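You operate a simulated robot arm through the tools that you are given. There is no shell and no other tool.

You are at the controls of a simulated robot arm. One attempt, no reset.

JOB
Turn off the clip switch inside the cabinet; main switch off first.
Fine: shut and latch the door before switching on again; leave the other three. Where these are worked on the way, their far stop is far enough and under half their travel is too little: main switch.

It is judged by the outcome, as a careful person would: the job done as asked, and still so three seconds after it is handed in. It fails if anything else is knocked over, pushed out of place, dropped, spilled or broken.

ROBOT AND FRAMES
A 6-joint arm with a two-finger gripper, fixed in place. Base frame: the origin is on the floor under the middle of its stand, x ahead of it, y to its left, z up. Readings come in m, degrees, newtons and seconds.
It reaches about 1.572 m from its shoulder. Its first joint turns from -166.0 to 166.0 degrees. Payload 2.45 kg.
The tool frame sits at the grasp point between the pads (the TCP): z along the fingers, y along the line on which they close. The tips reach 0.02 m beyond it. The gripper opens to 0.14 m; its body begins 0.168 m behind the TCP.
Orientation is told as [roll, pitch, yaw] about the base's x, y, z axes, in that order, counted from this pose: with the fingers straight down and closing along the base's y, the tool's x points along the base's -x, its y along +y and its z along -z.

CONTROLS
- The arm moves only by the tool jog_arm. Its argument "steps" is a list of rows, each an object (a shift or turn left out is 0, a gripper value left out holds the last) with "delta_pos": the shift along the tool's x, y, z in units of 200 mm (1.0 is 200 mm), a list of three; "rotation": the turn, a rotation vector about the tool's x, y, z in units of 60 degrees (1.0 is 60 degrees), a list of three. In form: [{"delta_pos": [tx, ty, tz], "rotation": [ax, ay, az]}, ...]. A call has 1 to 20 rows; each row is the pose to reach, as a shift and turn from the pose commanded when the call began, along the tool's axes at that moment. "jaw" is the opening, from 0 (shut) to 1 (fully open), set as the call begins (left out, the last holds). A call with a number of a shift or a turn outside -1 to 1 is refused whole. Each row takes 0.2 s and may step no farther than 0.05 m and 8.6 degrees from the row before; otherwise, or with a gripper value out of range, the whole call is refused. Where a pose cannot be reached the arm comes as near as it can. A force on the tool above 90 N (or 10 N above the force at the start of the call, whichever is more), or a blocked arm, ends the call early, and 0.2 s more pass. The fingers move at their own pace (about 0.045 m/s each) and stop on an object; they squeeze with about 29 N. The grip force told is the motor's: it shows also when the fingers shut on nothing. Time passes only in rows, and 0.2 s behind the last, so rows that repeat a pose let the fingers close. It gives the time, the measured TCP pose, the force on the tool (base axes), the opening and the grip force at its end, in the units of the frame above (readings bear some noise), with the torque about the TCP (base axes, N m) and any sound that the robot's microphone picked up.
- Cameras (640 x 400 px; columns grow to the right, rows downward): "scene" is fixed at [0.2184, -0.4945, 1.6872]; the picture's right is [0.72, -0.69, 0.00], its down [-0.31, -0.33, -0.89] and it looks along [0.62, 0.64, -0.45] (base axes); focal length 308 px, centre (320, 200). "wrist" rides on the gripper at [0.078, 0.011, -0.209] in the tool frame; the picture's right is [-0.14, 0.99, 0.00], its down [-0.92, -0.13, -0.37] and it looks along [-0.37, -0.05, 0.93] (tool axes); focal length 280 px, centre (320, 200). There is no depth. A picture from a camera that has moved, and an enlarged one, comes with that camera's place and axes in the base frame and with its lens. The place of the scene camera against the robot may be out by one fixed shift of up to 0.018 m in any direction.
- get_image(camera): a new picture of that camera. The clock stands still meanwhile.
- inspect(camera, box): a new picture of the part [left, top, right, bottom] of that camera's present view, enlarged. The clock stands still meanwhile.
- finish_job(): hands the job in; it is judged then, once.

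Nothing tells you positions but the pictures and the camera data. Unless the task says otherwise, let go and move clear before handing in.

The tools are called after "Emit:" by a JSON object that holds its "method" and its "body". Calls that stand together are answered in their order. jog_arm: Moves the arm, as the interface text tells. Its arguments: {"type":"object","properties":{"steps":{"type":"array"},"jaw":{"type":"number"}},"required":["steps"]} The other tools are called the same way: get_image (camera) takes a picture; inspect (camera, box) takes an enlarged picture of a part of a camera's view; finish_job () hands the job in.

At the start:

```text
t: 0.0
tcp_pos: [0.5293, 0.201, 1.4795]
orientation: [0.1, 0.0, 0.0]
force: [0.7, 0.1, -0.1]
wrist_torque: [0.04, 0.02, 0.02]
width: 0.1398
finger_force: 0.1
```

scene: 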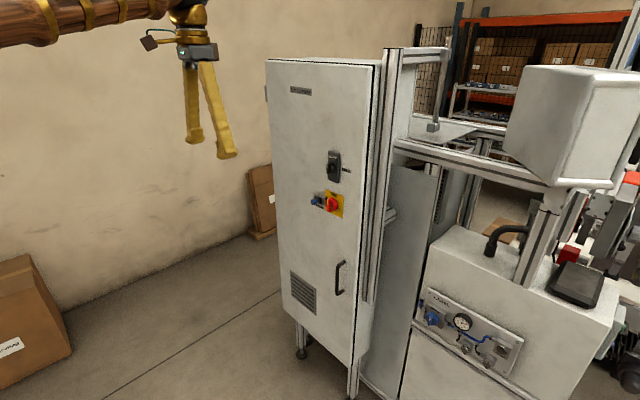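
wrist: 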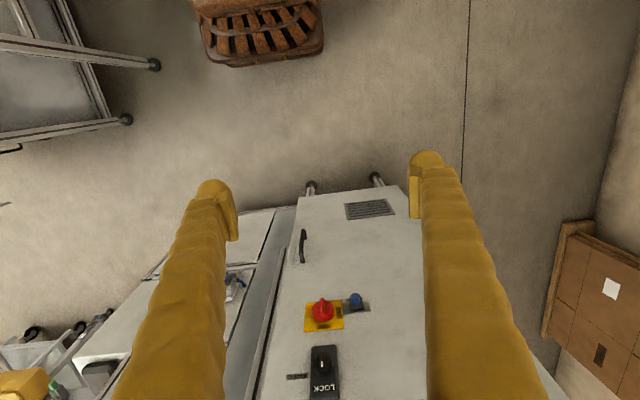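

I see a cabinet with a door bearing a latch handle (black), a red rotary main switch on a yellow plate, a blue thing beside it, and a pull handle. I'll look closer before moving.

Emit:
{"method": "inspect", "body": {"camera": "scene", "box": [260, 130, 400, 230]}}

Emit:
{"method": "inspect", "body": {"camera": "wrist", "box": [240, 180, 440, 400]}}

Emit:
{"method": "inspect", "body": {"camera": "scene", "box": [250, 40, 410, 400]}}

```text
4.00 times, centred on (330, 180) of scene
camera zoom: at [0.2184, -0.4945, 1.6872], right [0.72, -0.69, 0.0], down [-0.31, -0.33, -0.89], along [0.62, 0.64, -0.45], focal length 1233 px, centre (280, 280)
```

zoom: 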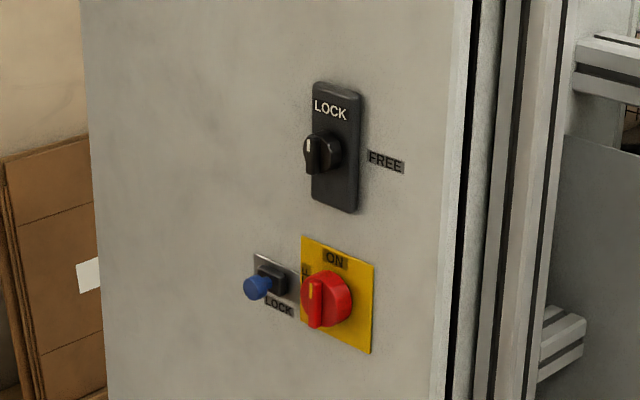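

```text
1.82 times, centred on (340, 290) of wrist
camera zoom: at [0.4505, 0.2119, 1.6878], right [0.14, 0.99, 0.0], down [0.92, -0.13, 0.37], along [0.37, -0.05, -0.93], focal length 510 px, centre (284, 36)
```

zoom: 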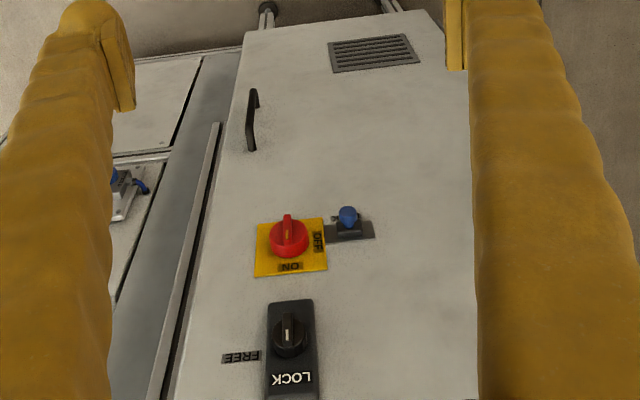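

```text
1.11 times, centred on (330, 220) of scene
camera zoom: at [0.2184, -0.4945, 1.6872], right [0.72, -0.69, 0.0], down [-0.31, -0.33, -0.89], along [0.62, 0.64, -0.45], focal length 342 px, centre (309, 178)
```

zoom: 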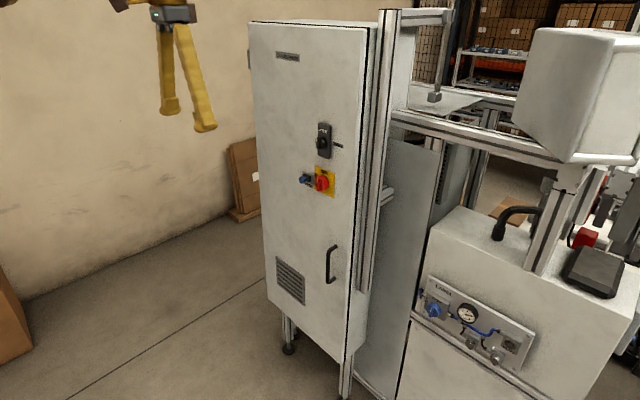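

The main switch (red, ON up / OFF to the left) sits near (0.91, 0.15, 1.19), with the latch above it and the pull handle lower down, hinges on the +y side. I'll tilt the gripper forward to look at the door with the wrist camera.

Emit:
{"method": "jog_arm", "body": {"steps": [{"delta_pos": [0.05, -0.03, 0.1], "rotation": [0, -0.1, 0]}, {"delta_pos": [0.1, -0.06, 0.2], "rotation": [0, -0.2, 0]}, {"delta_pos": [0.15, -0.09, 0.3], "rotation": [0, -0.3, 0]}, {"delta_pos": [0.2, -0.12, 0.4], "rotation": [0, -0.4, 0]}, {"delta_pos": [0.25, -0.15, 0.5], "rotation": [0, -0.5, 0]}, {"delta_pos": [0.3, -0.18, 0.6], "rotation": [0, -0.6, 0]}, {"delta_pos": [0.35, -0.21, 0.7], "rotation": [0, -0.7, 0]}, {"delta_pos": [0.4, -0.25, 0.8], "rotation": [0, -0.75, 0]}]}}

```text
t: 1.8
tcp_pos: [0.4487, 0.1515, 1.3198]
orientation: [0.0, -45.1, 0.1]
force: [-0.7, 1.1, 0.1]
wrist_torque: [-0.01, 0.0, 0.01]
width: 0.1399
finger_force: 0.0
```

The tilt worked as expected. I'll tilt the remaining 45° so that the fingers point at the door.

Emit:
{"method": "jog_arm", "body": {"steps": [{"rotation": [0, -0.125, 0]}, {"rotation": [0, -0.25, 0]}, {"rotation": [0, -0.375, 0]}, {"rotation": [0, -0.5, 0]}, {"rotation": [0, -0.625, 0]}, {"rotation": [0, -0.75, 0]}]}}

Emit:
{"method": "get_image", "body": {"camera": "wrist"}}

Emit:
{"method": "get_image", "body": {"camera": "scene"}}

```text
t: 3.2
tcp_pos: [0.4603, 0.1668, 1.3604]
orientation: [3.0, -89.7, -3.0]
force: [0.0, 0.1, 1.1]
wrist_torque: [0.01, 0.03, 0.0]
width: 0.14
finger_force: 0.1
out of reach, approached as far as the arm can: row 5, 6
```

```text
taken
camera wrist: at [0.2506, 0.1783, 1.2821], right [0.0, 0.99, 0.14], down [-0.37, -0.13, 0.92], along [0.93, -0.05, 0.36], focal length 280 px, centre (320, 200)
```

wrist: 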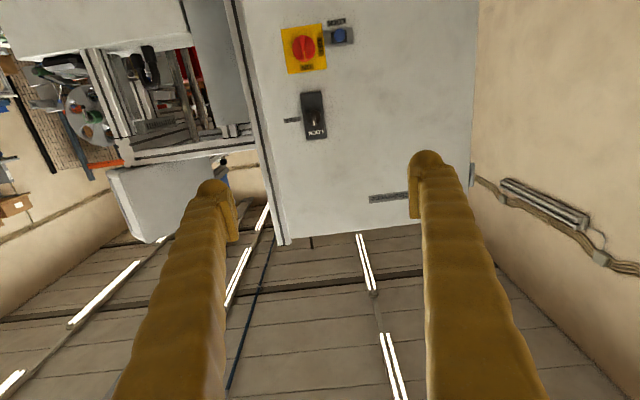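

```text
taken
```

scene: 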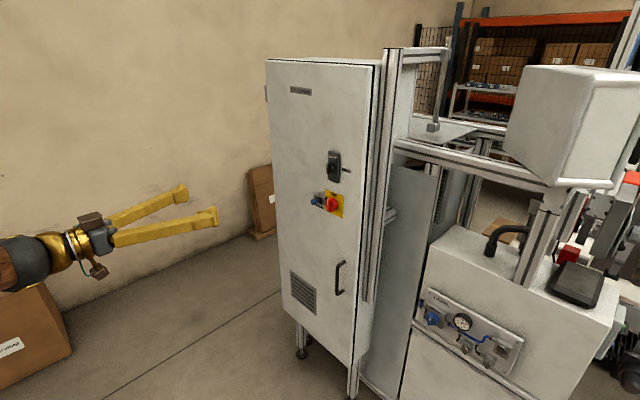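

The arm is near its inner limit here but the view is usable (upside down). I'll zoom in on the switch and the lock.

Emit:
{"method": "inspect", "body": {"camera": "wrist", "box": [260, 0, 380, 80]}}

Emit:
{"method": "inspect", "body": {"camera": "wrist", "box": [260, 70, 380, 150]}}

Emit:
{"method": "inspect", "body": {"camera": "scene", "box": [305, 180, 355, 220]}}

Emit:
{"method": "inspect", "body": {"camera": "scene", "box": [315, 140, 365, 190]}}

```text
5.00 times, centred on (320, 40) of wrist
camera zoom: at [0.2506, 0.1783, 1.2821], right [0.0, 0.99, 0.14], down [-0.37, -0.13, 0.92], along [0.93, -0.05, 0.36], focal length 1402 px, centre (320, 1000)
```

zoom: 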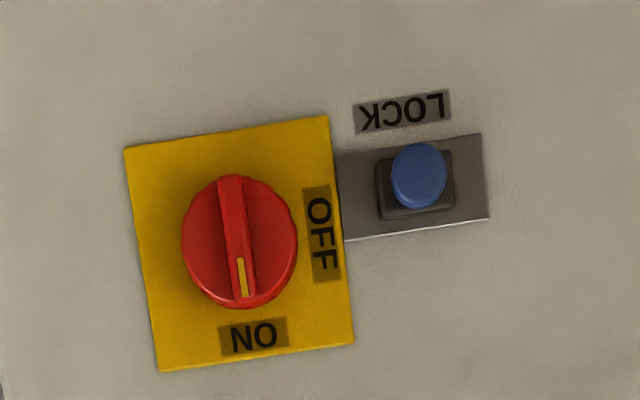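

```text
5.00 times, centred on (320, 110) of wrist
camera zoom: at [0.2506, 0.1783, 1.2821], right [0.0, 0.99, 0.14], down [-0.37, -0.13, 0.92], along [0.93, -0.05, 0.36], focal length 1402 px, centre (320, 650)
```

zoom: 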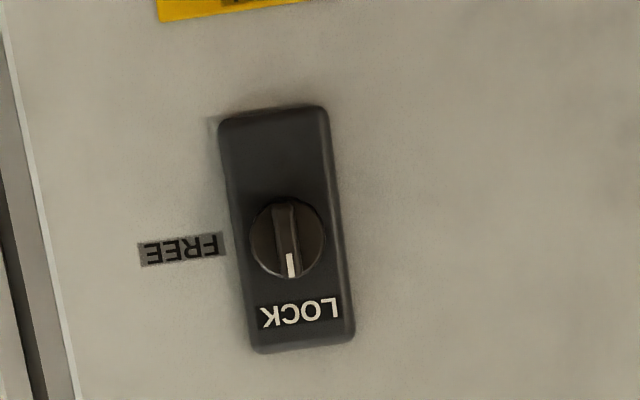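

```text
10.00 times, centred on (330, 200) of scene
camera zoom: at [0.2184, -0.4945, 1.6872], right [0.72, -0.69, 0.0], down [-0.31, -0.33, -0.89], along [0.62, 0.64, -0.45], focal length 3082 px, centre (220, 200)
```

zoom: 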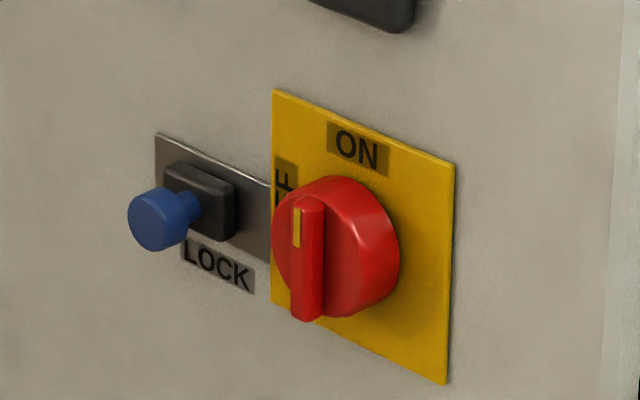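

```text
8.00 times, centred on (340, 165) of scene
camera zoom: at [0.2184, -0.4945, 1.6872], right [0.72, -0.69, 0.0], down [-0.31, -0.33, -0.89], along [0.62, 0.64, -0.45], focal length 2465 px, centre (160, 480)
```

zoom: 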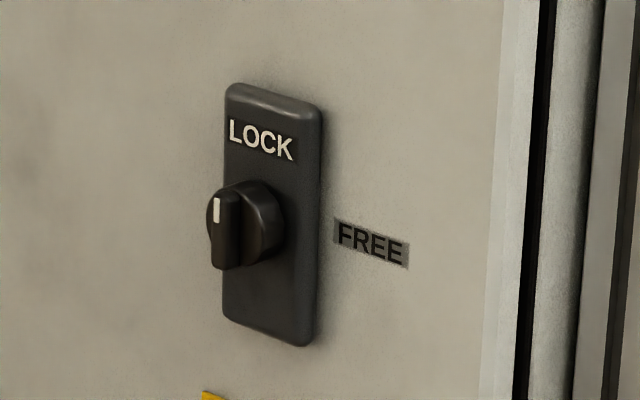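

Both knobs look like ribbed rotary knobs: main switch at about (0.90, 0.157, 1.198) with plate face at x≈0.92, latch at (0.89, 0.157, 1.335), and a blue plunger marked LOCK at y≈0.23. I'll move forward to in front of the main switch for a closer look.

Emit:
{"method": "jog_arm", "body": {"steps": [{"delta_pos": [0.1, 0, 0.12]}, {"delta_pos": [0.2, 0, 0.24]}, {"delta_pos": [0.3, 0, 0.36]}, {"delta_pos": [0.4, 0, 0.48]}, {"delta_pos": [0.5, 0, 0.6]}, {"delta_pos": [0.6, 0, 0.72]}, {"delta_pos": [0.7, 0, 0.84]}, {"delta_pos": [0.7, 0, 0.96]}], "jaw": 0.3}}

Emit:
{"method": "get_image", "body": {"camera": "wrist"}}

Emit:
{"method": "get_image", "body": {"camera": "scene"}}

```text
t: 5.0
tcp_pos: [0.6664, 0.1743, 1.2306]
orientation: [7.5, -89.9, -7.5]
force: [-0.7, 0.8, 0.2]
wrist_torque: [-0.04, 0.0, -0.03]
width: 0.042
finger_force: 0.1
out of reach, approached as far as the arm can: row 1, 2, 3, 4, 5, 6, 7, 8
```

```text
taken
camera wrist: at [0.4563, 0.1848, 1.1523], right [0.0, 0.99, 0.14], down [-0.37, -0.13, 0.92], along [0.93, -0.05, 0.36], focal length 280 px, centre (320, 200)
```

wrist: 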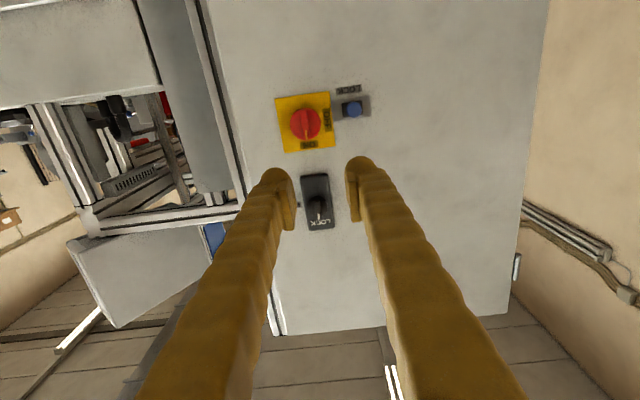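

```text
taken
```

scene: 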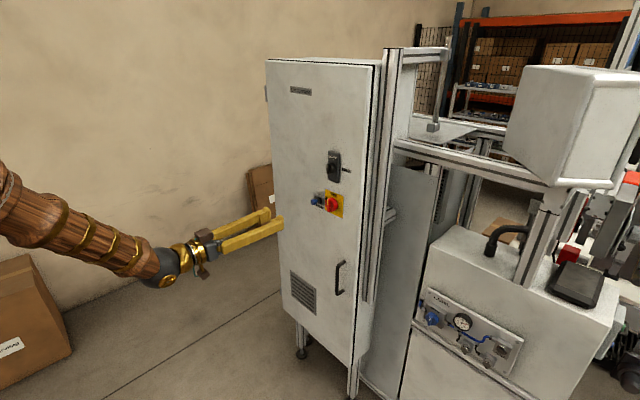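

The arm says it is still limited (it is folded close to its base), with a position slightly off the command. I'll send a null step to see how the commanded pose relates to the measured one.

Emit:
{"method": "jog_arm", "body": {"steps": [{"delta_pos": [0, 0, 0]}]}}

Emit:
{"method": "jog_arm", "body": {"steps": [{"delta_pos": [0, 0, 0.15]}, {"delta_pos": [0, 0, 0.3]}, {"delta_pos": [0, 0, 0.45]}]}}

```text
t: 5.4
tcp_pos: [0.6656, 0.1739, 1.2302]
orientation: [-2.1, -89.8, 2.2]
force: [-0.7, -0.3, 0.9]
wrist_torque: [-0.01, 0.01, -0.06]
width: 0.0422
finger_force: 0.1
```

```text
t: 6.2
tcp_pos: [0.7553, 0.1736, 1.2325]
orientation: [-88.3, -90.0, 88.4]
force: [-0.6, -0.3, -0.4]
wrist_torque: [0.0, 0.02, -0.03]
width: 0.042
finger_force: 0.0
```

Commands now follow exactly. I'll align with the main switch (down about 3.5 cm, 1.7 cm to −y) and look.

Emit:
{"method": "jog_arm", "body": {"steps": [{"delta_pos": [0.085, -0.04, 0]}, {"delta_pos": [0.17, -0.083, 0]}]}}

Emit:
{"method": "get_image", "body": {"camera": "wrist"}}

Emit:
{"method": "inspect", "body": {"camera": "wrist", "box": [250, 60, 410, 220]}}

Emit:
{"method": "inspect", "body": {"camera": "scene", "box": [240, 150, 370, 250]}}

```text
t: 6.8
tcp_pos: [0.7559, 0.1577, 1.1976]
orientation: [175.1, -90.0, -175.1]
force: [0.1, 0.2, 0.0]
wrist_torque: [-0.02, -0.04, 0.0]
width: 0.0419
finger_force: 0.1
```

```text
taken
camera wrist: at [0.546, 0.1682, 1.1194], right [0.0, 0.99, 0.14], down [-0.37, -0.13, 0.92], along [0.93, -0.05, 0.37], focal length 280 px, centre (320, 200)
```

wrist: 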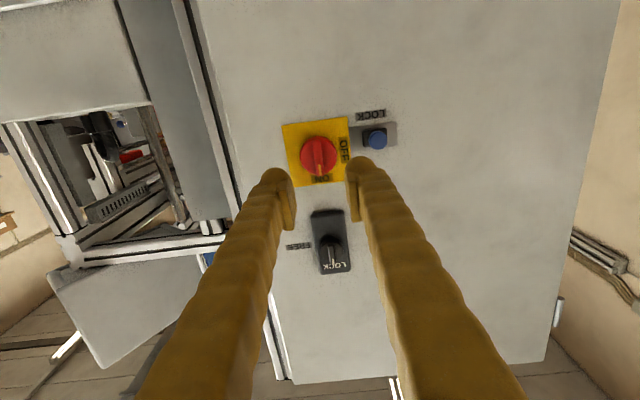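

```text
2.50 times, centred on (330, 140) of wrist
camera zoom: at [0.546, 0.1682, 1.1194], right [0.0, 0.99, 0.14], down [-0.37, -0.13, 0.92], along [0.93, -0.05, 0.37], focal length 701 px, centre (295, 350)
```

zoom: 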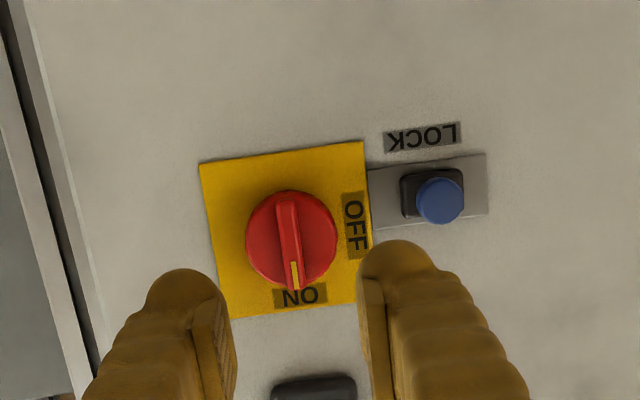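

```text
4.00 times, centred on (305, 200) of scene
camera zoom: at [0.2184, -0.4945, 1.6872], right [0.72, -0.69, 0.0], down [-0.31, -0.33, -0.89], along [0.62, 0.64, -0.45], focal length 1233 px, centre (380, 200)
```

zoom: 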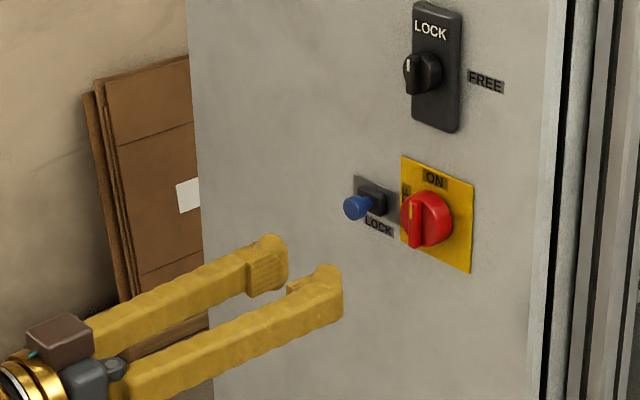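

The knob centre works out at about (0.89 front, 0.154, 1.202), plate face x≈0.92. I'll approach to about 4 cm from it and check again.

Emit:
{"method": "jog_arm", "body": {"steps": [{"delta_pos": [-0.0225, -0.016, 0.1]}, {"delta_pos": [-0.0225, -0.016, 0.2]}, {"delta_pos": [-0.0225, -0.016, 0.3]}, {"delta_pos": [-0.0225, -0.016, 0.4]}]}}

Emit:
{"method": "inspect", "body": {"camera": "wrist", "box": [240, 100, 400, 220]}}

Emit:
{"method": "inspect", "body": {"camera": "scene", "box": [280, 170, 370, 240]}}

```text
t: 7.8
tcp_pos: [0.8357, 0.1535, 1.2006]
orientation: [93.5, -90.0, -93.3]
force: [1.1, 0.6, 0.0]
wrist_torque: [0.05, 0.04, 0.01]
width: 0.0423
finger_force: 0.1
```

```text
3.33 times, centred on (320, 160) of wrist
camera zoom: at [0.6263, 0.1644, 1.1236], right [0.0, 0.99, 0.14], down [-0.37, -0.13, 0.92], along [0.93, -0.05, 0.37], focal length 935 px, centre (320, 333)
```

zoom: 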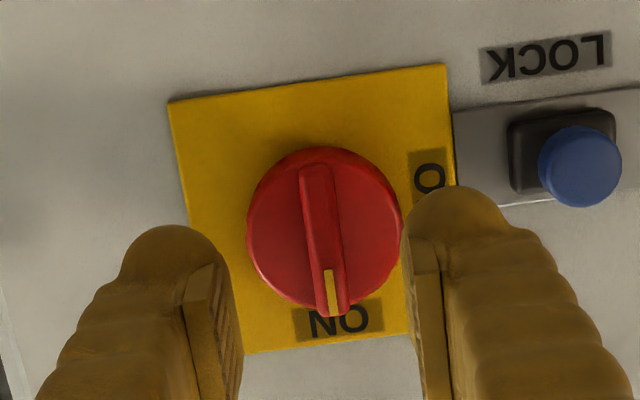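

```text
5.71 times, centred on (325, 205) of scene
camera zoom: at [0.2184, -0.4945, 1.6872], right [0.72, -0.69, 0.0], down [-0.31, -0.33, -0.89], along [0.62, 0.64, -0.45], focal length 1761 px, centre (291, 171)
```

zoom: 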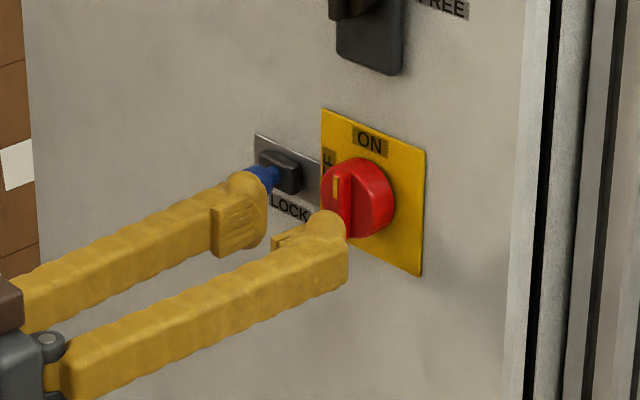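

The rib front is at x≈0.894 and the knob centre at (y 0.155, z 1.2015). I'll advance until the tips straddle the rib, in small steps so that contact shows early.

Emit:
{"method": "jog_arm", "body": {"steps": [{"delta_pos": [-0.005, 0.0075, 0.07]}, {"delta_pos": [-0.005, 0.0075, 0.14]}, {"delta_pos": [-0.005, 0.0075, 0.21]}]}}

Emit:
{"method": "jog_arm", "body": {"steps": [{"delta_pos": [0, 0, 0.015]}]}}

Emit:
{"method": "inspect", "body": {"camera": "wrist", "box": [240, 120, 400, 240]}}

Emit:
{"method": "inspect", "body": {"camera": "scene", "box": [290, 180, 360, 230]}}

```text
t: 8.6
tcp_pos: [0.8778, 0.1549, 1.2029]
orientation: [-154.2, -90.0, 154.3]
force: [0.1, -0.1, 0.4]
wrist_torque: [0.0, 0.02, -0.04]
width: 0.0421
finger_force: 0.0
```

```text
t: 9.0
tcp_pos: [0.8794, 0.1558, 1.2034]
orientation: [-120.5, -90.1, 120.3]
force: [-17.1, -0.2, 1.2]
wrist_torque: [0.02, 0.09, -0.43]
width: 0.0425
finger_force: 0.1
```

```text
3.33 times, centred on (320, 180) of wrist
camera zoom: at [0.6704, 0.1666, 1.1244], right [0.0, 0.99, 0.14], down [-0.37, -0.13, 0.92], along [0.93, -0.05, 0.37], focal length 935 px, centre (320, 267)
```

zoom: 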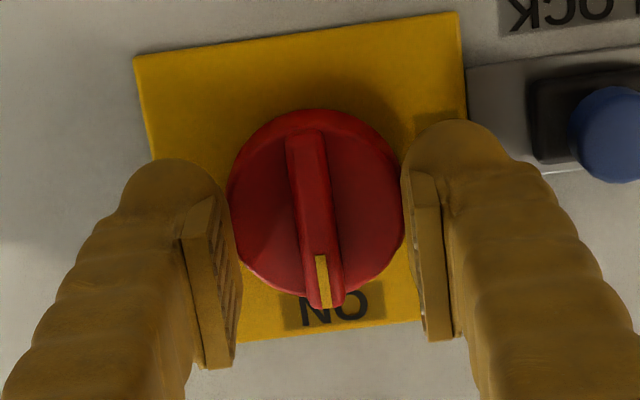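

```text
8.00 times, centred on (325, 205) of scene
camera zoom: at [0.2184, -0.4945, 1.6872], right [0.72, -0.69, 0.0], down [-0.31, -0.33, -0.89], along [0.62, 0.64, -0.45], focal length 2465 px, centre (280, 160)
```

zoom: 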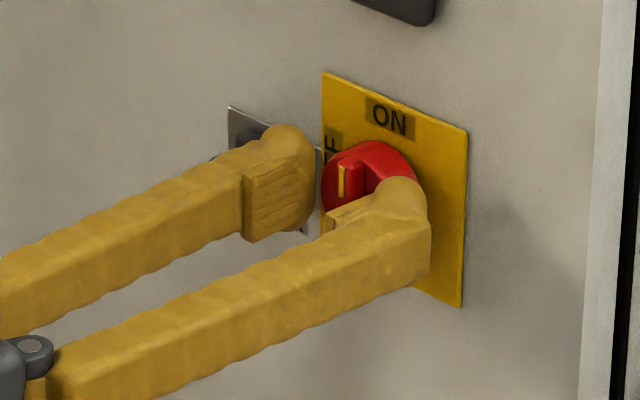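

Contact with the disc face at TCP x≈0.879 (17 N). I'll back off 1 mm, centre on the rib and close.

Emit:
{"method": "jog_arm", "body": {"steps": [{"delta_pos": [0.004, -0.009, -0.006]}, {"delta_pos": [0.004, -0.009, -0.006]}, {"delta_pos": [0.004, -0.009, -0.006]}, {"delta_pos": [0.004, -0.009, -0.006]}], "jaw": 0.0}}

Emit:
{"method": "inspect", "body": {"camera": "wrist", "box": [240, 120, 400, 240]}}

Emit:
{"method": "inspect", "body": {"camera": "scene", "box": [290, 180, 360, 230]}}

```text
t: 9.8
tcp_pos: [0.8767, 0.1544, 1.2016]
orientation: [-84.5, -89.9, 84.6]
force: [-23.9, 13.4, 4.6]
wrist_torque: [0.01, -0.11, 0.15]
width: 0.009
finger_force: 26.9
stopped in row 3: the force on the tool passed its limit at 101 N (the readings are from after the stop); the commanded pose is now the measured one
```

```text
3.33 times, centred on (320, 180) of wrist
camera zoom: at [0.6676, 0.1654, 1.1235], right [0.0, 0.99, 0.14], down [-0.37, -0.13, 0.92], along [0.93, -0.05, 0.36], focal length 935 px, centre (320, 267)
```

zoom: 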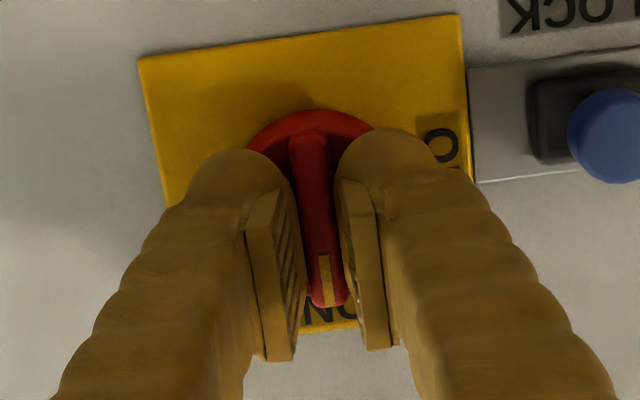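

```text
8.00 times, centred on (325, 205) of scene
camera zoom: at [0.2184, -0.4945, 1.6872], right [0.72, -0.69, 0.0], down [-0.31, -0.33, -0.89], along [0.62, 0.64, -0.45], focal length 2465 px, centre (280, 160)
```

zoom: 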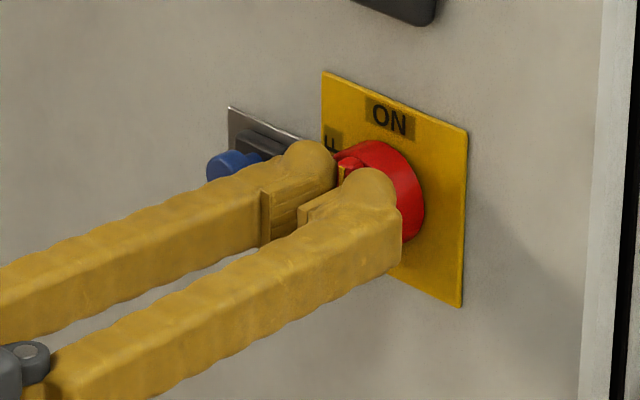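

The rib is held (width 9 mm), with some press against the disc. I'll ease back slightly to relax the force.

Emit:
{"method": "jog_arm", "body": {"steps": [{"delta_pos": [0, 0.003, -0.008]}, {"delta_pos": [0, 0.003, -0.008]}]}}

```text
t: 10.4
tcp_pos: [0.8765, 0.1544, 1.2022]
orientation: [-86.9, -89.9, 86.9]
force: [4.4, 18.6, 8.1]
wrist_torque: [0.03, -0.12, 0.16]
width: 0.0091
finger_force: 36.2
```

Side force rose slightly to 18.6 N in +y; I'll shift a little the other way to find the neutral position.

Emit:
{"method": "jog_arm", "body": {"steps": [{"delta_pos": [0, -0.004, 0]}, {"delta_pos": [0, -0.004, 0]}]}}

```text
t: 11.0
tcp_pos: [0.8757, 0.1535, 1.2024]
orientation: [-80.3, -89.9, 80.5]
force: [5.4, 36.2, 12.4]
wrist_torque: [0.11, -0.15, 0.4]
width: 0.0091
finger_force: 36.7
```

The neutral position is at +y: stiffness is about 20 N/mm, so I'll move +1.6 mm in y and a touch up.

Emit:
{"method": "jog_arm", "body": {"steps": [{"delta_pos": [-0.002, 0.004, 0]}, {"delta_pos": [-0.003, 0.008, 0]}, {"delta_pos": [-0.003, 0.008, 0]}]}}

```text
t: 11.8
tcp_pos: [0.8755, 0.1558, 1.2025]
orientation: [-16.2, -89.8, 16.2]
force: [-0.3, 18.3, 11.1]
wrist_torque: [0.04, -0.18, 0.18]
width: 0.009
finger_force: 36.4
```

Still +18 N in y; moving another 1.6 mm in +y and 0.6 mm up.

Emit:
{"method": "jog_arm", "body": {"steps": [{"delta_pos": [-0.002, 0.004, 0]}, {"delta_pos": [-0.004, 0.008, 0]}, {"delta_pos": [-0.004, 0.008, 0]}]}}

```text
t: 12.6
tcp_pos: [0.8774, 0.1559, 1.2025]
orientation: [7.7, -89.8, -7.7]
force: [-1.2, -17.3, 0.1]
wrist_torque: [-0.03, 0.06, -0.18]
width: 0.0091
finger_force: 37.2
```

Now −17 N, so the neutral is 0.8 mm back. I'll centre and try a first small turn (−8° about the tool axis, pointer towards OFF).

Emit:
{"method": "jog_arm", "body": {"steps": [{"delta_pos": [0, -0.004, 0]}, {"delta_pos": [0, -0.004, 0], "rotation": [0, 0, -0.06]}, {"delta_pos": [0, -0.004, 0], "rotation": [0, 0, -0.12]}]}}

Emit:
{"method": "inspect", "body": {"camera": "wrist", "box": [240, 120, 400, 240]}}

```text
t: 13.4
tcp_pos: [0.8758, 0.1548, 1.2016]
orientation: [-88.8, -82.8, 88.8]
force: [-0.4, -22.2, -9.2]
wrist_torque: [-0.04, 0.27, -0.27]
width: 0.009
finger_force: 36.7
```

```text
3.33 times, centred on (320, 180) of wrist
camera zoom: at [0.6665, 0.1567, 1.1232], right [0.0, 1.0, 0.01], down [-0.37, -0.01, 0.93], along [0.93, 0.0, 0.37], focal length 935 px, centre (320, 267)
```

zoom: 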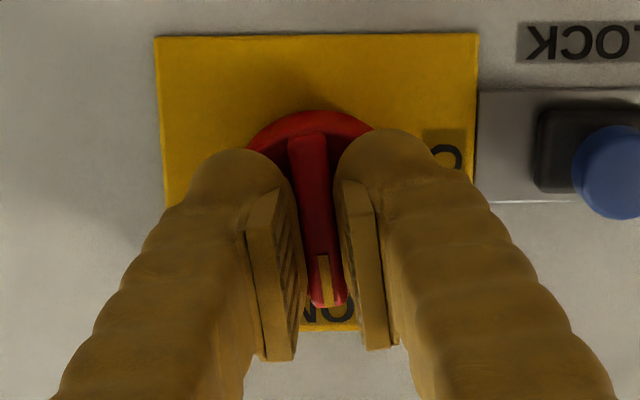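

The knob turns with the gripper at negligible torque. I'll continue turning another 40° and check.

Emit:
{"method": "jog_arm", "body": {"steps": [{"delta_pos": [0, -0.005, 0], "rotation": [0, 0, -0.1]}, {"delta_pos": [0, -0.005, 0], "rotation": [0, 0, -0.2]}, {"delta_pos": [0, -0.005, 0], "rotation": [0, 0, -0.3]}, {"delta_pos": [0, -0.005, 0], "rotation": [0, 0, -0.4]}, {"delta_pos": [0, -0.005, 0], "rotation": [0, 0, -0.5]}, {"delta_pos": [0, -0.005, 0], "rotation": [0, 0, -0.6]}, {"delta_pos": [0, -0.005, 0], "rotation": [0, 0, -0.65]}]}}

Emit:
{"method": "inspect", "body": {"camera": "wrist", "box": [240, 120, 400, 240]}}

Emit:
{"method": "inspect", "body": {"camera": "scene", "box": [290, 180, 360, 230]}}

```text
t: 15.0
tcp_pos: [0.8767, 0.1568, 1.2022]
orientation: [-89.8, -43.5, 90.0]
force: [0.3, 26.0, -29.6]
wrist_torque: [0.07, 0.28, 0.34]
width: 0.0087
finger_force: 37.0
```

```text
3.33 times, centred on (320, 180) of wrist
camera zoom: at [0.6669, 0.1072, 1.1399], right [0.0, 0.78, -0.62], down [-0.37, 0.58, 0.73], along [0.93, 0.23, 0.29], focal length 935 px, centre (320, 267)
```

zoom: 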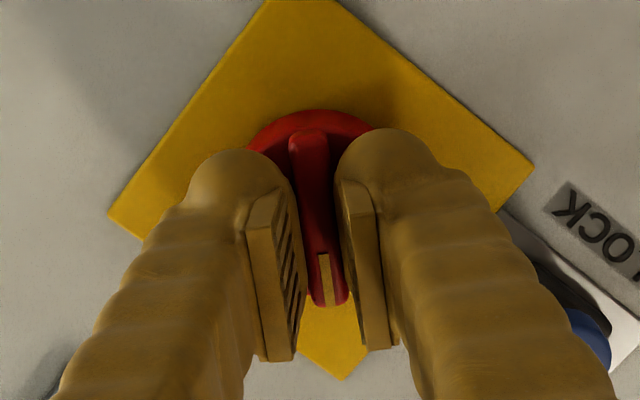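

```text
8.00 times, centred on (325, 205) of scene
camera zoom: at [0.2184, -0.4945, 1.6872], right [0.72, -0.69, 0.0], down [-0.31, -0.33, -0.89], along [0.62, 0.64, -0.45], focal length 2465 px, centre (280, 160)
```

zoom: 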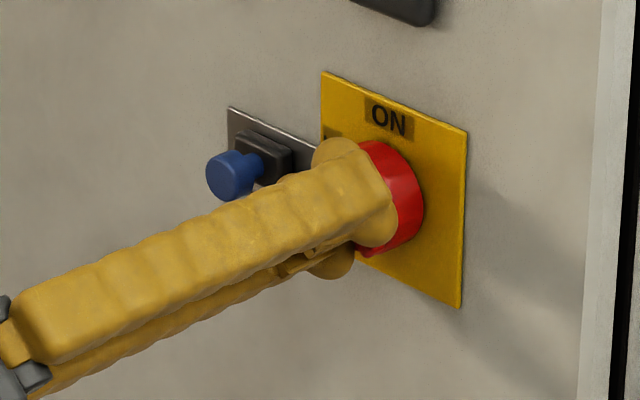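

Halfway (about −46°), the rib follows well. I'll correct the small off-axis error and turn the rest to −90°.

Emit:
{"method": "jog_arm", "body": {"steps": [{"delta_pos": [0.002, 0.008, 0]}, {"delta_pos": [0.002, 0.008, 0], "rotation": [0, 0, -0.1]}, {"delta_pos": [0.002, 0.008, 0], "rotation": [0, 0, -0.2]}, {"delta_pos": [0.002, 0.008, 0], "rotation": [0, 0, -0.3]}, {"delta_pos": [0.002, 0.008, 0], "rotation": [0, 0, -0.4]}, {"delta_pos": [0.002, 0.008, 0], "rotation": [0, 0, -0.5]}, {"delta_pos": [0.002, 0.008, 0], "rotation": [0, 0, -0.6]}, {"delta_pos": [0.002, 0.008, 0], "rotation": [0, 0, -0.7]}]}}

Emit:
{"method": "inspect", "body": {"camera": "wrist", "box": [240, 120, 400, 240]}}

```text
t: 16.8
tcp_pos: [0.8761, 0.1554, 1.2005]
orientation: [-89.8, -1.7, 90.1]
force: [-4.2, 25.8, -34.8]
wrist_torque: [0.05, 0.44, 0.37]
width: 0.0087
finger_force: 36.1
```

```text
3.33 times, centred on (320, 180) of wrist
camera zoom: at [0.6666, 0.0785, 1.1871], right [0.0, 0.17, -0.99], down [-0.37, 0.92, 0.16], along [0.93, 0.36, 0.06], focal length 935 px, centre (320, 267)
```

zoom: 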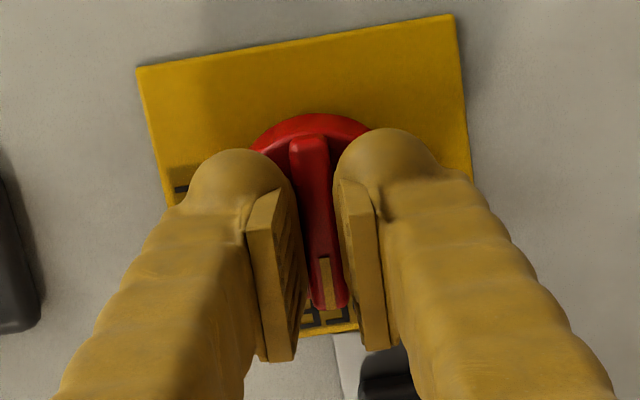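

Turned to about −88°. I'll relax the lateral force and turn a few more degrees to feel the end stop.

Emit:
{"method": "jog_arm", "body": {"steps": [{"delta_pos": [0.0, 0.007, 0]}, {"delta_pos": [-0.003, 0.007, 0], "rotation": [0, 0, -0.05]}, {"delta_pos": [-0.003, 0.007, 0], "rotation": [0, 0, -0.1]}]}}

Emit:
{"method": "inspect", "body": {"camera": "wrist", "box": [240, 120, 400, 240]}}

```text
t: 17.6
tcp_pos: [0.8769, 0.1556, 1.1999]
orientation: [-89.9, 4.2, 89.8]
force: [-3.7, 2.6, -29.3]
wrist_torque: [0.42, 0.35, 0.14]
width: 0.0087
finger_force: 36.7
```

```text
3.33 times, centred on (320, 180) of wrist
camera zoom: at [0.6665, 0.0778, 1.1947], right [0.0, 0.06, -1.0], down [-0.37, 0.93, 0.06], along [0.93, 0.37, 0.02], focal length 935 px, centre (320, 267)
```

zoom: 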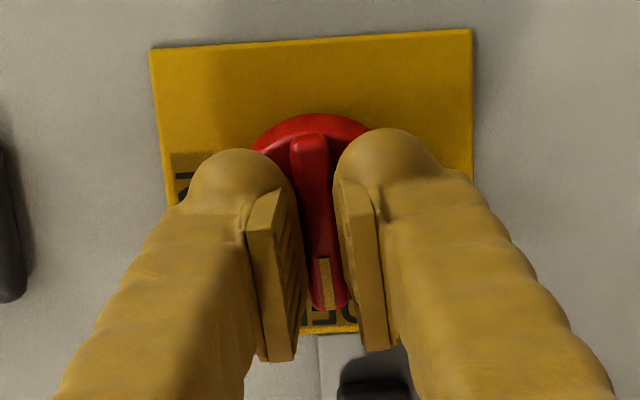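

The stop is felt (0.42 Nm at −94°): the main switch is at OFF. I'll release and pull straight back.

Emit:
{"method": "jog_arm", "body": {"steps": [{"delta_pos": [0, 0, 0]}, {"delta_pos": [0, 0, 0]}, {"delta_pos": [0, 0, 0]}, {"delta_pos": [0, 0, -0.05]}, {"delta_pos": [0, 0, -0.15]}, {"delta_pos": [0, 0, -0.3]}, {"delta_pos": [0, 0, -0.45]}], "jaw": 0.3}}

Emit:
{"method": "inspect", "body": {"camera": "wrist", "box": [220, 60, 420, 220]}}

Emit:
{"method": "inspect", "body": {"camera": "scene", "box": [290, 130, 370, 230]}}

```text
t: 19.2
tcp_pos: [0.7856, 0.1573, 1.1997]
orientation: [-89.8, 4.2, 90.0]
force: [0.4, 0.1, 0.0]
wrist_torque: [-0.02, 0.04, 0.02]
width: 0.0421
finger_force: 0.0
```

```text
2.50 times, centred on (320, 140) of wrist
camera zoom: at [0.5761, 0.0783, 1.1944], right [0.0, 0.06, -1.0], down [-0.37, 0.93, 0.06], along [0.93, 0.37, 0.02], focal length 701 px, centre (320, 350)
```

zoom: 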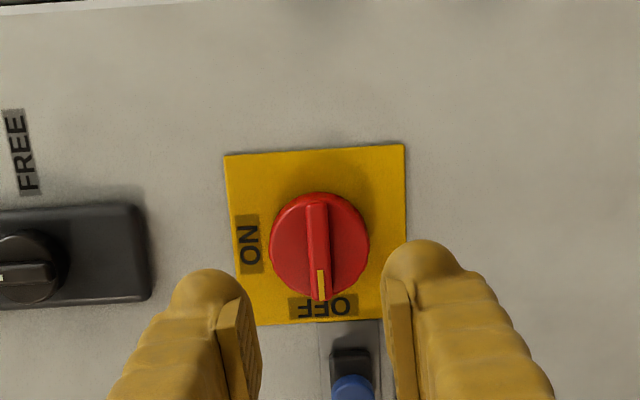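

```text
4.00 times, centred on (330, 180) of scene
camera zoom: at [0.2184, -0.4945, 1.6872], right [0.72, -0.69, 0.0], down [-0.31, -0.33, -0.89], along [0.62, 0.64, -0.45], focal length 1233 px, centre (280, 280)
```

zoom: 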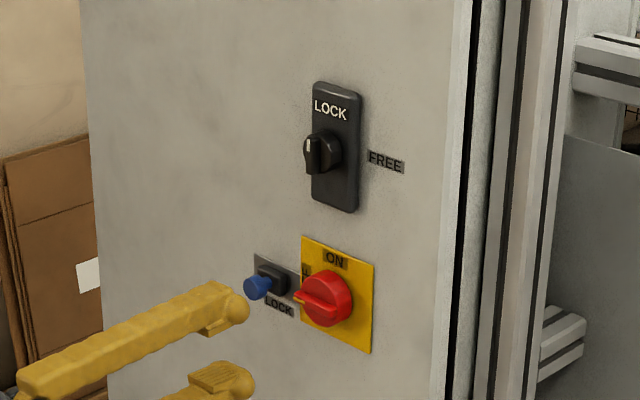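

The main switch clearly points at OFF. Next I rotate back to level and rise to the latch knob.

Emit:
{"method": "jog_arm", "body": {"steps": [{"delta_pos": [0.006, -0.084, 0], "rotation": [0, 0, 0.125]}, {"delta_pos": [0.012, -0.168, 0], "rotation": [0, 0, 0.25]}, {"delta_pos": [0.018, -0.252, 0], "rotation": [0, 0, 0.375]}, {"delta_pos": [0.024, -0.336, 0], "rotation": [0, 0, 0.5]}, {"delta_pos": [0.03, -0.42, 0], "rotation": [0, 0, 0.625]}, {"delta_pos": [0.036, -0.504, 0], "rotation": [0, 0, 0.75]}, {"delta_pos": [0.043, -0.588, 0], "rotation": [0, 0, 0.875]}, {"delta_pos": [0.05, -0.672, 0], "rotation": [0, 0, 1.0]}]}}

Emit:
{"method": "jog_arm", "body": {"steps": [{"rotation": [0, 0, 0.115]}, {"rotation": [0, 0, 0.23]}, {"rotation": [0, 0, 0.345]}, {"rotation": [0, 0, 0.46]}, {"rotation": [0, 0, 0.57]}]}}

Emit:
{"method": "get_image", "body": {"camera": "wrist"}}

Emit:
{"method": "inspect", "body": {"camera": "wrist", "box": [250, 60, 410, 220]}}

```text
t: 21.0
tcp_pos: [0.7864, 0.1561, 1.3358]
orientation: [-89.9, -55.9, 89.9]
force: [0.0, -0.9, 0.1]
wrist_torque: [-0.02, -0.02, 0.01]
width: 0.0417
finger_force: 0.1
```

```text
t: 22.2
tcp_pos: [0.786, 0.1571, 1.3362]
orientation: [49.4, -90.0, -49.3]
force: [0.2, -0.2, 0.5]
wrist_torque: [-0.01, -0.01, 0.02]
width: 0.0422
finger_force: 0.0
```

```text
taken
camera wrist: at [0.5769, 0.1675, 1.2567], right [0.0, 0.99, 0.14], down [-0.37, -0.13, 0.92], along [0.93, -0.05, 0.36], focal length 280 px, centre (320, 200)
```

wrist: 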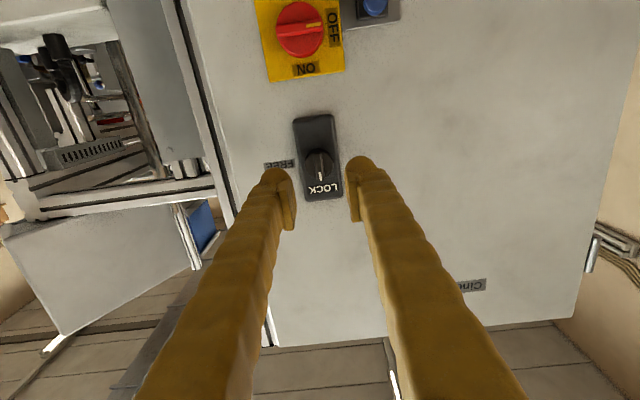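

```text
2.50 times, centred on (330, 140) of wrist
camera zoom: at [0.5769, 0.1675, 1.2567], right [0.0, 0.99, 0.14], down [-0.37, -0.13, 0.92], along [0.93, -0.05, 0.36], focal length 701 px, centre (295, 350)
```

zoom: 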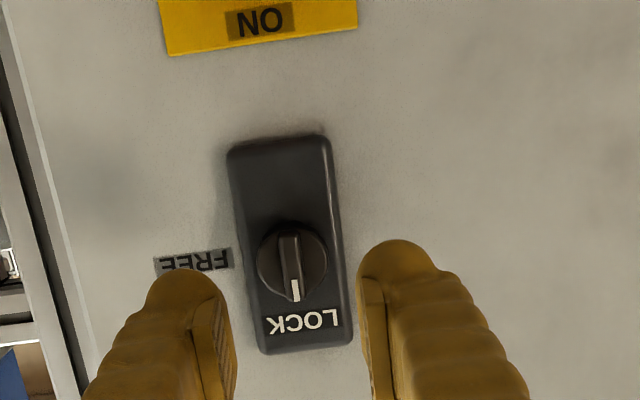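

Latch knob rib centre is at about (0.89, 0.154, 1.339), pointing at LOCK; FREE lies to the right (−y). I'll approach to 3 cm and check.

Emit:
{"method": "jog_arm", "body": {"steps": [{"delta_pos": [-0.015, -0.014, 0.09]}, {"delta_pos": [-0.015, -0.014, 0.18]}, {"delta_pos": [-0.015, -0.014, 0.27]}]}}

Emit:
{"method": "inspect", "body": {"camera": "wrist", "box": [240, 100, 400, 220]}}

Emit:
{"method": "inspect", "body": {"camera": "scene", "box": [290, 130, 370, 190]}}

```text
t: 23.0
tcp_pos: [0.8402, 0.1541, 1.3368]
orientation: [-20.5, -90.0, 20.6]
force: [0.1, 0.1, 0.7]
wrist_torque: [-0.04, 0.03, 0.02]
width: 0.042
finger_force: 0.1
```

```text
3.33 times, centred on (320, 160) of wrist
camera zoom: at [0.6311, 0.1647, 1.2594], right [0.0, 0.99, 0.14], down [-0.37, -0.13, 0.92], along [0.93, -0.05, 0.36], focal length 935 px, centre (320, 333)
```

zoom: 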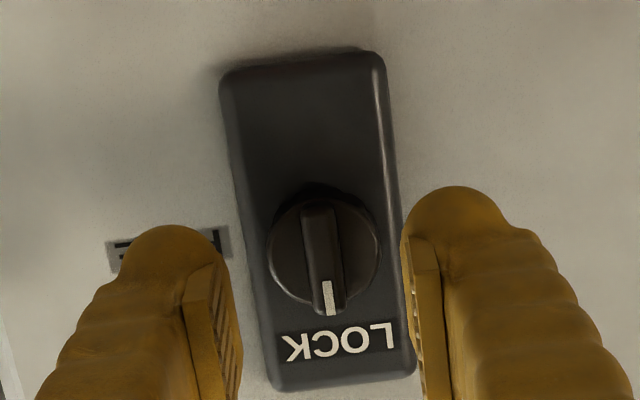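

```text
6.67 times, centred on (330, 160) of scene
camera zoom: at [0.2184, -0.4945, 1.6872], right [0.72, -0.69, 0.0], down [-0.31, -0.33, -0.89], along [0.62, 0.64, -0.45], focal length 2054 px, centre (253, 467)
```

zoom: 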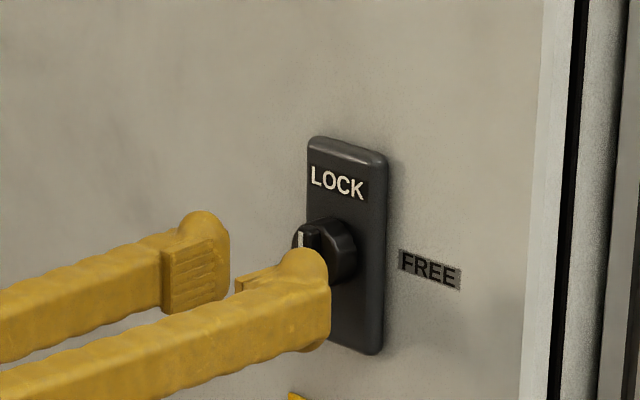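

The knob looks to be about 3 cm across with a raised rib; I'll advance so the tips reach x≈0.882 and try closing on the rib, reading the width to know what I hold.

Emit:
{"method": "jog_arm", "body": {"steps": [{"delta_pos": [0, 0.002, 0.05]}, {"delta_pos": [0, 0.002, 0.1]}, {"delta_pos": [0, 0.002, 0.115]}]}}

Emit:
{"method": "inspect", "body": {"camera": "wrist", "box": [240, 100, 400, 220]}}

Emit:
{"method": "inspect", "body": {"camera": "scene", "box": [300, 140, 360, 190]}}

```text
t: 23.8
tcp_pos: [0.8631, 0.1545, 1.3376]
orientation: [-23.8, -89.9, 23.7]
force: [0.6, 1.5, 0.4]
wrist_torque: [0.01, 0.02, -0.02]
width: 0.0418
finger_force: 0.1
```

```text
3.33 times, centred on (320, 160) of wrist
camera zoom: at [0.6539, 0.1652, 1.2596], right [0.0, 0.99, 0.14], down [-0.37, -0.13, 0.92], along [0.93, -0.05, 0.36], focal length 935 px, centre (320, 333)
```

zoom: 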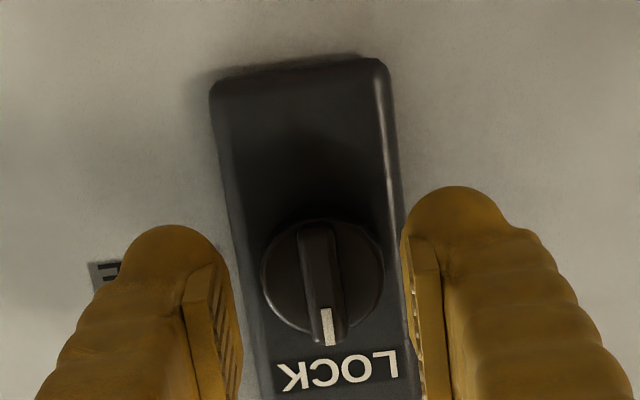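

```text
8.00 times, centred on (330, 165) of scene
camera zoom: at [0.2184, -0.4945, 1.6872], right [0.72, -0.69, 0.0], down [-0.31, -0.33, -0.89], along [0.62, 0.64, -0.45], focal length 2465 px, centre (240, 480)
```

zoom: 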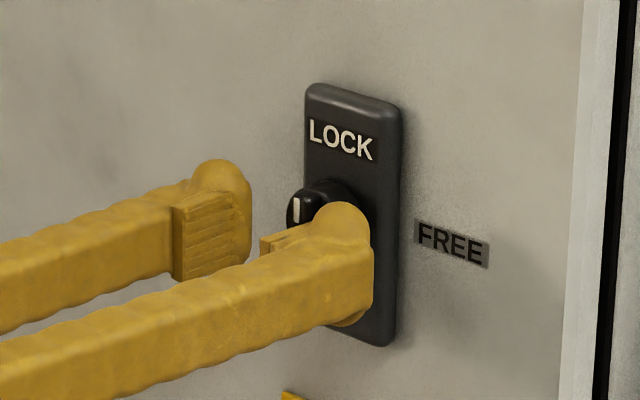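

The tips should now overlap the rib by several mm. I'll close the jaw and read the width.

Emit:
{"method": "jog_arm", "body": {"steps": [{"delta_pos": [0.004, 0, 0]}, {"delta_pos": [0.004, 0, 0]}, {"delta_pos": [0.004, 0, 0]}], "jaw": 0.0}}

Emit:
{"method": "inspect", "body": {"camera": "wrist", "box": [240, 100, 400, 220]}}

```text
t: 24.6
tcp_pos: [0.8617, 0.1543, 1.3369]
orientation: [-20.3, -89.9, 20.3]
force: [-0.5, -0.2, -0.1]
wrist_torque: [0.01, -0.03, 0.01]
width: 0.0
finger_force: 22.0
```

```text
3.33 times, centred on (320, 160) of wrist
camera zoom: at [0.6538, 0.1652, 1.2587], right [0.0, 0.99, 0.14], down [-0.37, -0.13, 0.92], along [0.93, -0.05, 0.36], focal length 935 px, centre (320, 333)
```

zoom: 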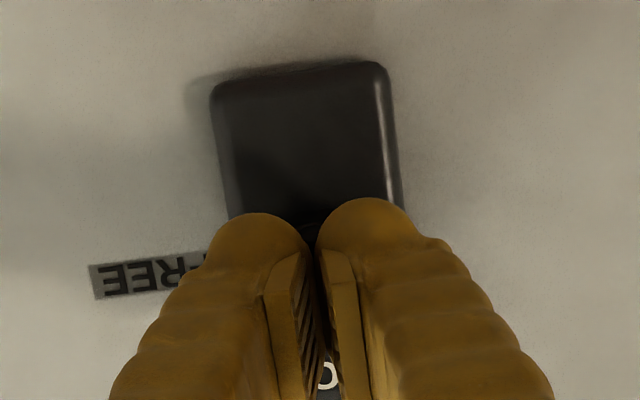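

Closed on nothing, so the rib is further in. I'll reopen, advance about 8 mm and retry.

Emit:
{"method": "jog_arm", "body": {"steps": [{"delta_pos": [0, 0, 0]}, {"delta_pos": [0, 0, 0]}, {"delta_pos": [0, 0, 0]}, {"delta_pos": [0, 0, 0.02]}, {"delta_pos": [0, 0, 0.045]}], "jaw": 0.3}}

Emit:
{"method": "inspect", "body": {"camera": "wrist", "box": [240, 100, 400, 220]}}

```text
t: 25.8
tcp_pos: [0.8725, 0.1547, 1.3364]
orientation: [-22.2, -89.8, 22.2]
force: [-1.0, 0.2, 0.5]
wrist_torque: [0.0, 0.03, 0.02]
width: 0.0421
finger_force: 0.1
```

```text
3.33 times, centred on (320, 160) of wrist
camera zoom: at [0.6631, 0.1651, 1.2585], right [0.0, 0.99, 0.14], down [-0.37, -0.13, 0.92], along [0.93, -0.05, 0.36], focal length 935 px, centre (320, 333)
```

zoom: 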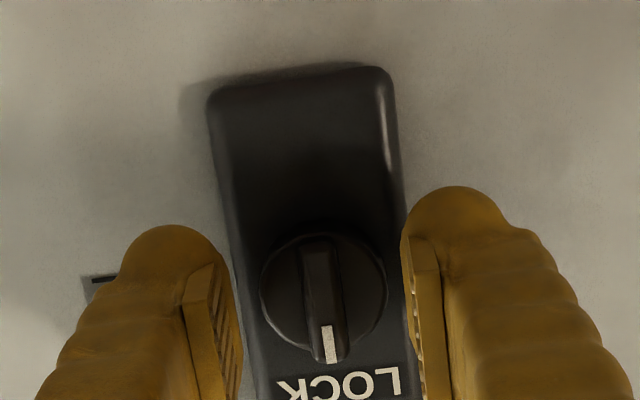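

I'll raise 1.5 mm and close again at this depth.

Emit:
{"method": "jog_arm", "body": {"steps": [{"delta_pos": [-0.008, 0, 0]}, {"delta_pos": [-0.008, 0, 0]}, {"delta_pos": [-0.008, 0, 0]}], "jaw": 0.0}}

Emit:
{"method": "inspect", "body": {"camera": "wrist", "box": [240, 100, 400, 220]}}

```text
t: 26.6
tcp_pos: [0.8718, 0.1539, 1.3386]
orientation: [-32.9, -89.9, 33.0]
force: [-16.4, 10.6, -0.4]
wrist_torque: [0.04, -0.02, 0.06]
width: 0.0092
finger_force: 29.8
```

```text
3.33 times, centred on (320, 160) of wrist
camera zoom: at [0.6626, 0.1656, 1.2604], right [0.0, 0.99, 0.14], down [-0.37, -0.13, 0.92], along [0.93, -0.05, 0.36], focal length 935 px, centre (320, 333)
```

zoom: 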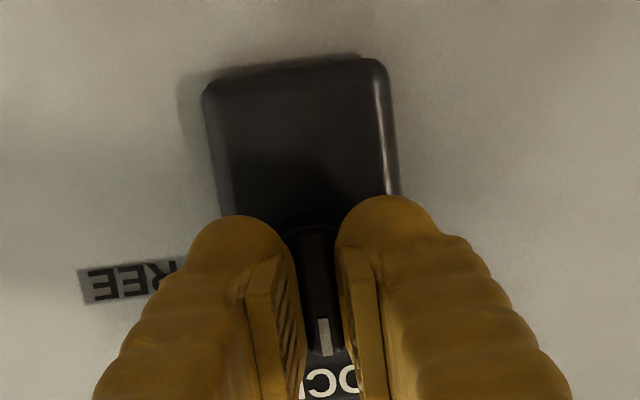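

The latch rib is held (9.2 mm). I'll turn it the other way (+ about the tool axis, towards FREE), starting gently.

Emit:
{"method": "jog_arm", "body": {"steps": [{"delta_pos": [0, 0.004, -0.004]}, {"delta_pos": [0, 0.004, -0.004], "rotation": [0, 0, 0.08]}, {"delta_pos": [0, 0.004, -0.004], "rotation": [0, 0, 0.16]}]}}

Emit:
{"method": "inspect", "body": {"camera": "wrist", "box": [240, 100, 400, 220]}}

```text
t: 27.4
tcp_pos: [0.8702, 0.1551, 1.3391]
orientation: [89.7, -80.3, -89.6]
force: [2.9, 3.1, -1.8]
wrist_torque: [-0.01, -0.03, 0.03]
width: 0.0091
finger_force: 36.7
```

```text
3.33 times, centred on (320, 160) of wrist
camera zoom: at [0.6622, 0.1789, 1.2633], right [0.0, 0.95, 0.3], down [-0.37, -0.28, 0.89], along [0.93, -0.11, 0.35], focal length 935 px, centre (320, 333)
```

zoom: 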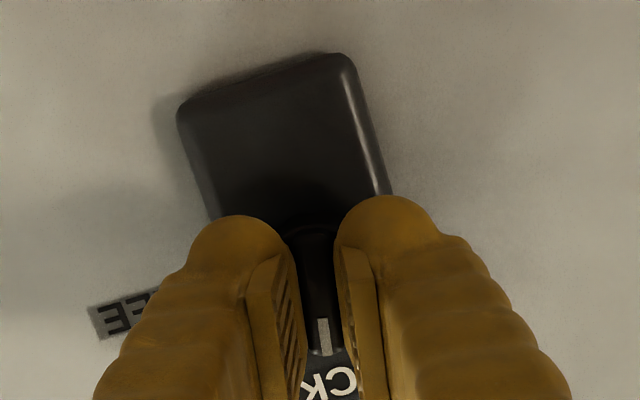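

The latch knob follows with little resistance (≈10° so far). I'll continue by another 45°.

Emit:
{"method": "jog_arm", "body": {"steps": [{"rotation": [0, 0, 0.1]}, {"rotation": [0, 0, 0.2]}, {"rotation": [0, 0, 0.3]}, {"rotation": [0, 0, 0.4]}, {"rotation": [0, 0, 0.5]}, {"rotation": [0, 0, 0.6]}, {"rotation": [0, 0, 0.7]}]}}

Emit:
{"method": "inspect", "body": {"camera": "wrist", "box": [240, 100, 400, 220]}}

```text
t: 27.9
tcp_pos: [0.8679, 0.1554, 1.3407]
orientation: [85.4, -72.2, -87.4]
force: [-5.7, -71.2, -17.1]
wrist_torque: [-0.16, 0.21, -0.82]
width: 0.0089
finger_force: 36.9
out of reach, approached as far as the arm can: row 1, 2
stopped in row 2: the force on the tool passed its limit at 97 N (the readings are from after the stop); the commanded pose is now the measured one
```

```text
3.33 times, centred on (320, 160) of wrist
camera zoom: at [0.659, 0.1968, 1.2731], right [0.04, 0.9, 0.43], down [-0.36, -0.39, 0.85], along [0.93, -0.19, 0.31], focal length 935 px, centre (320, 333)
```

zoom: 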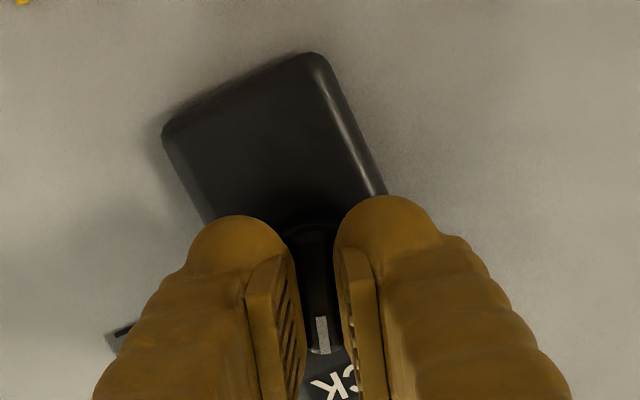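

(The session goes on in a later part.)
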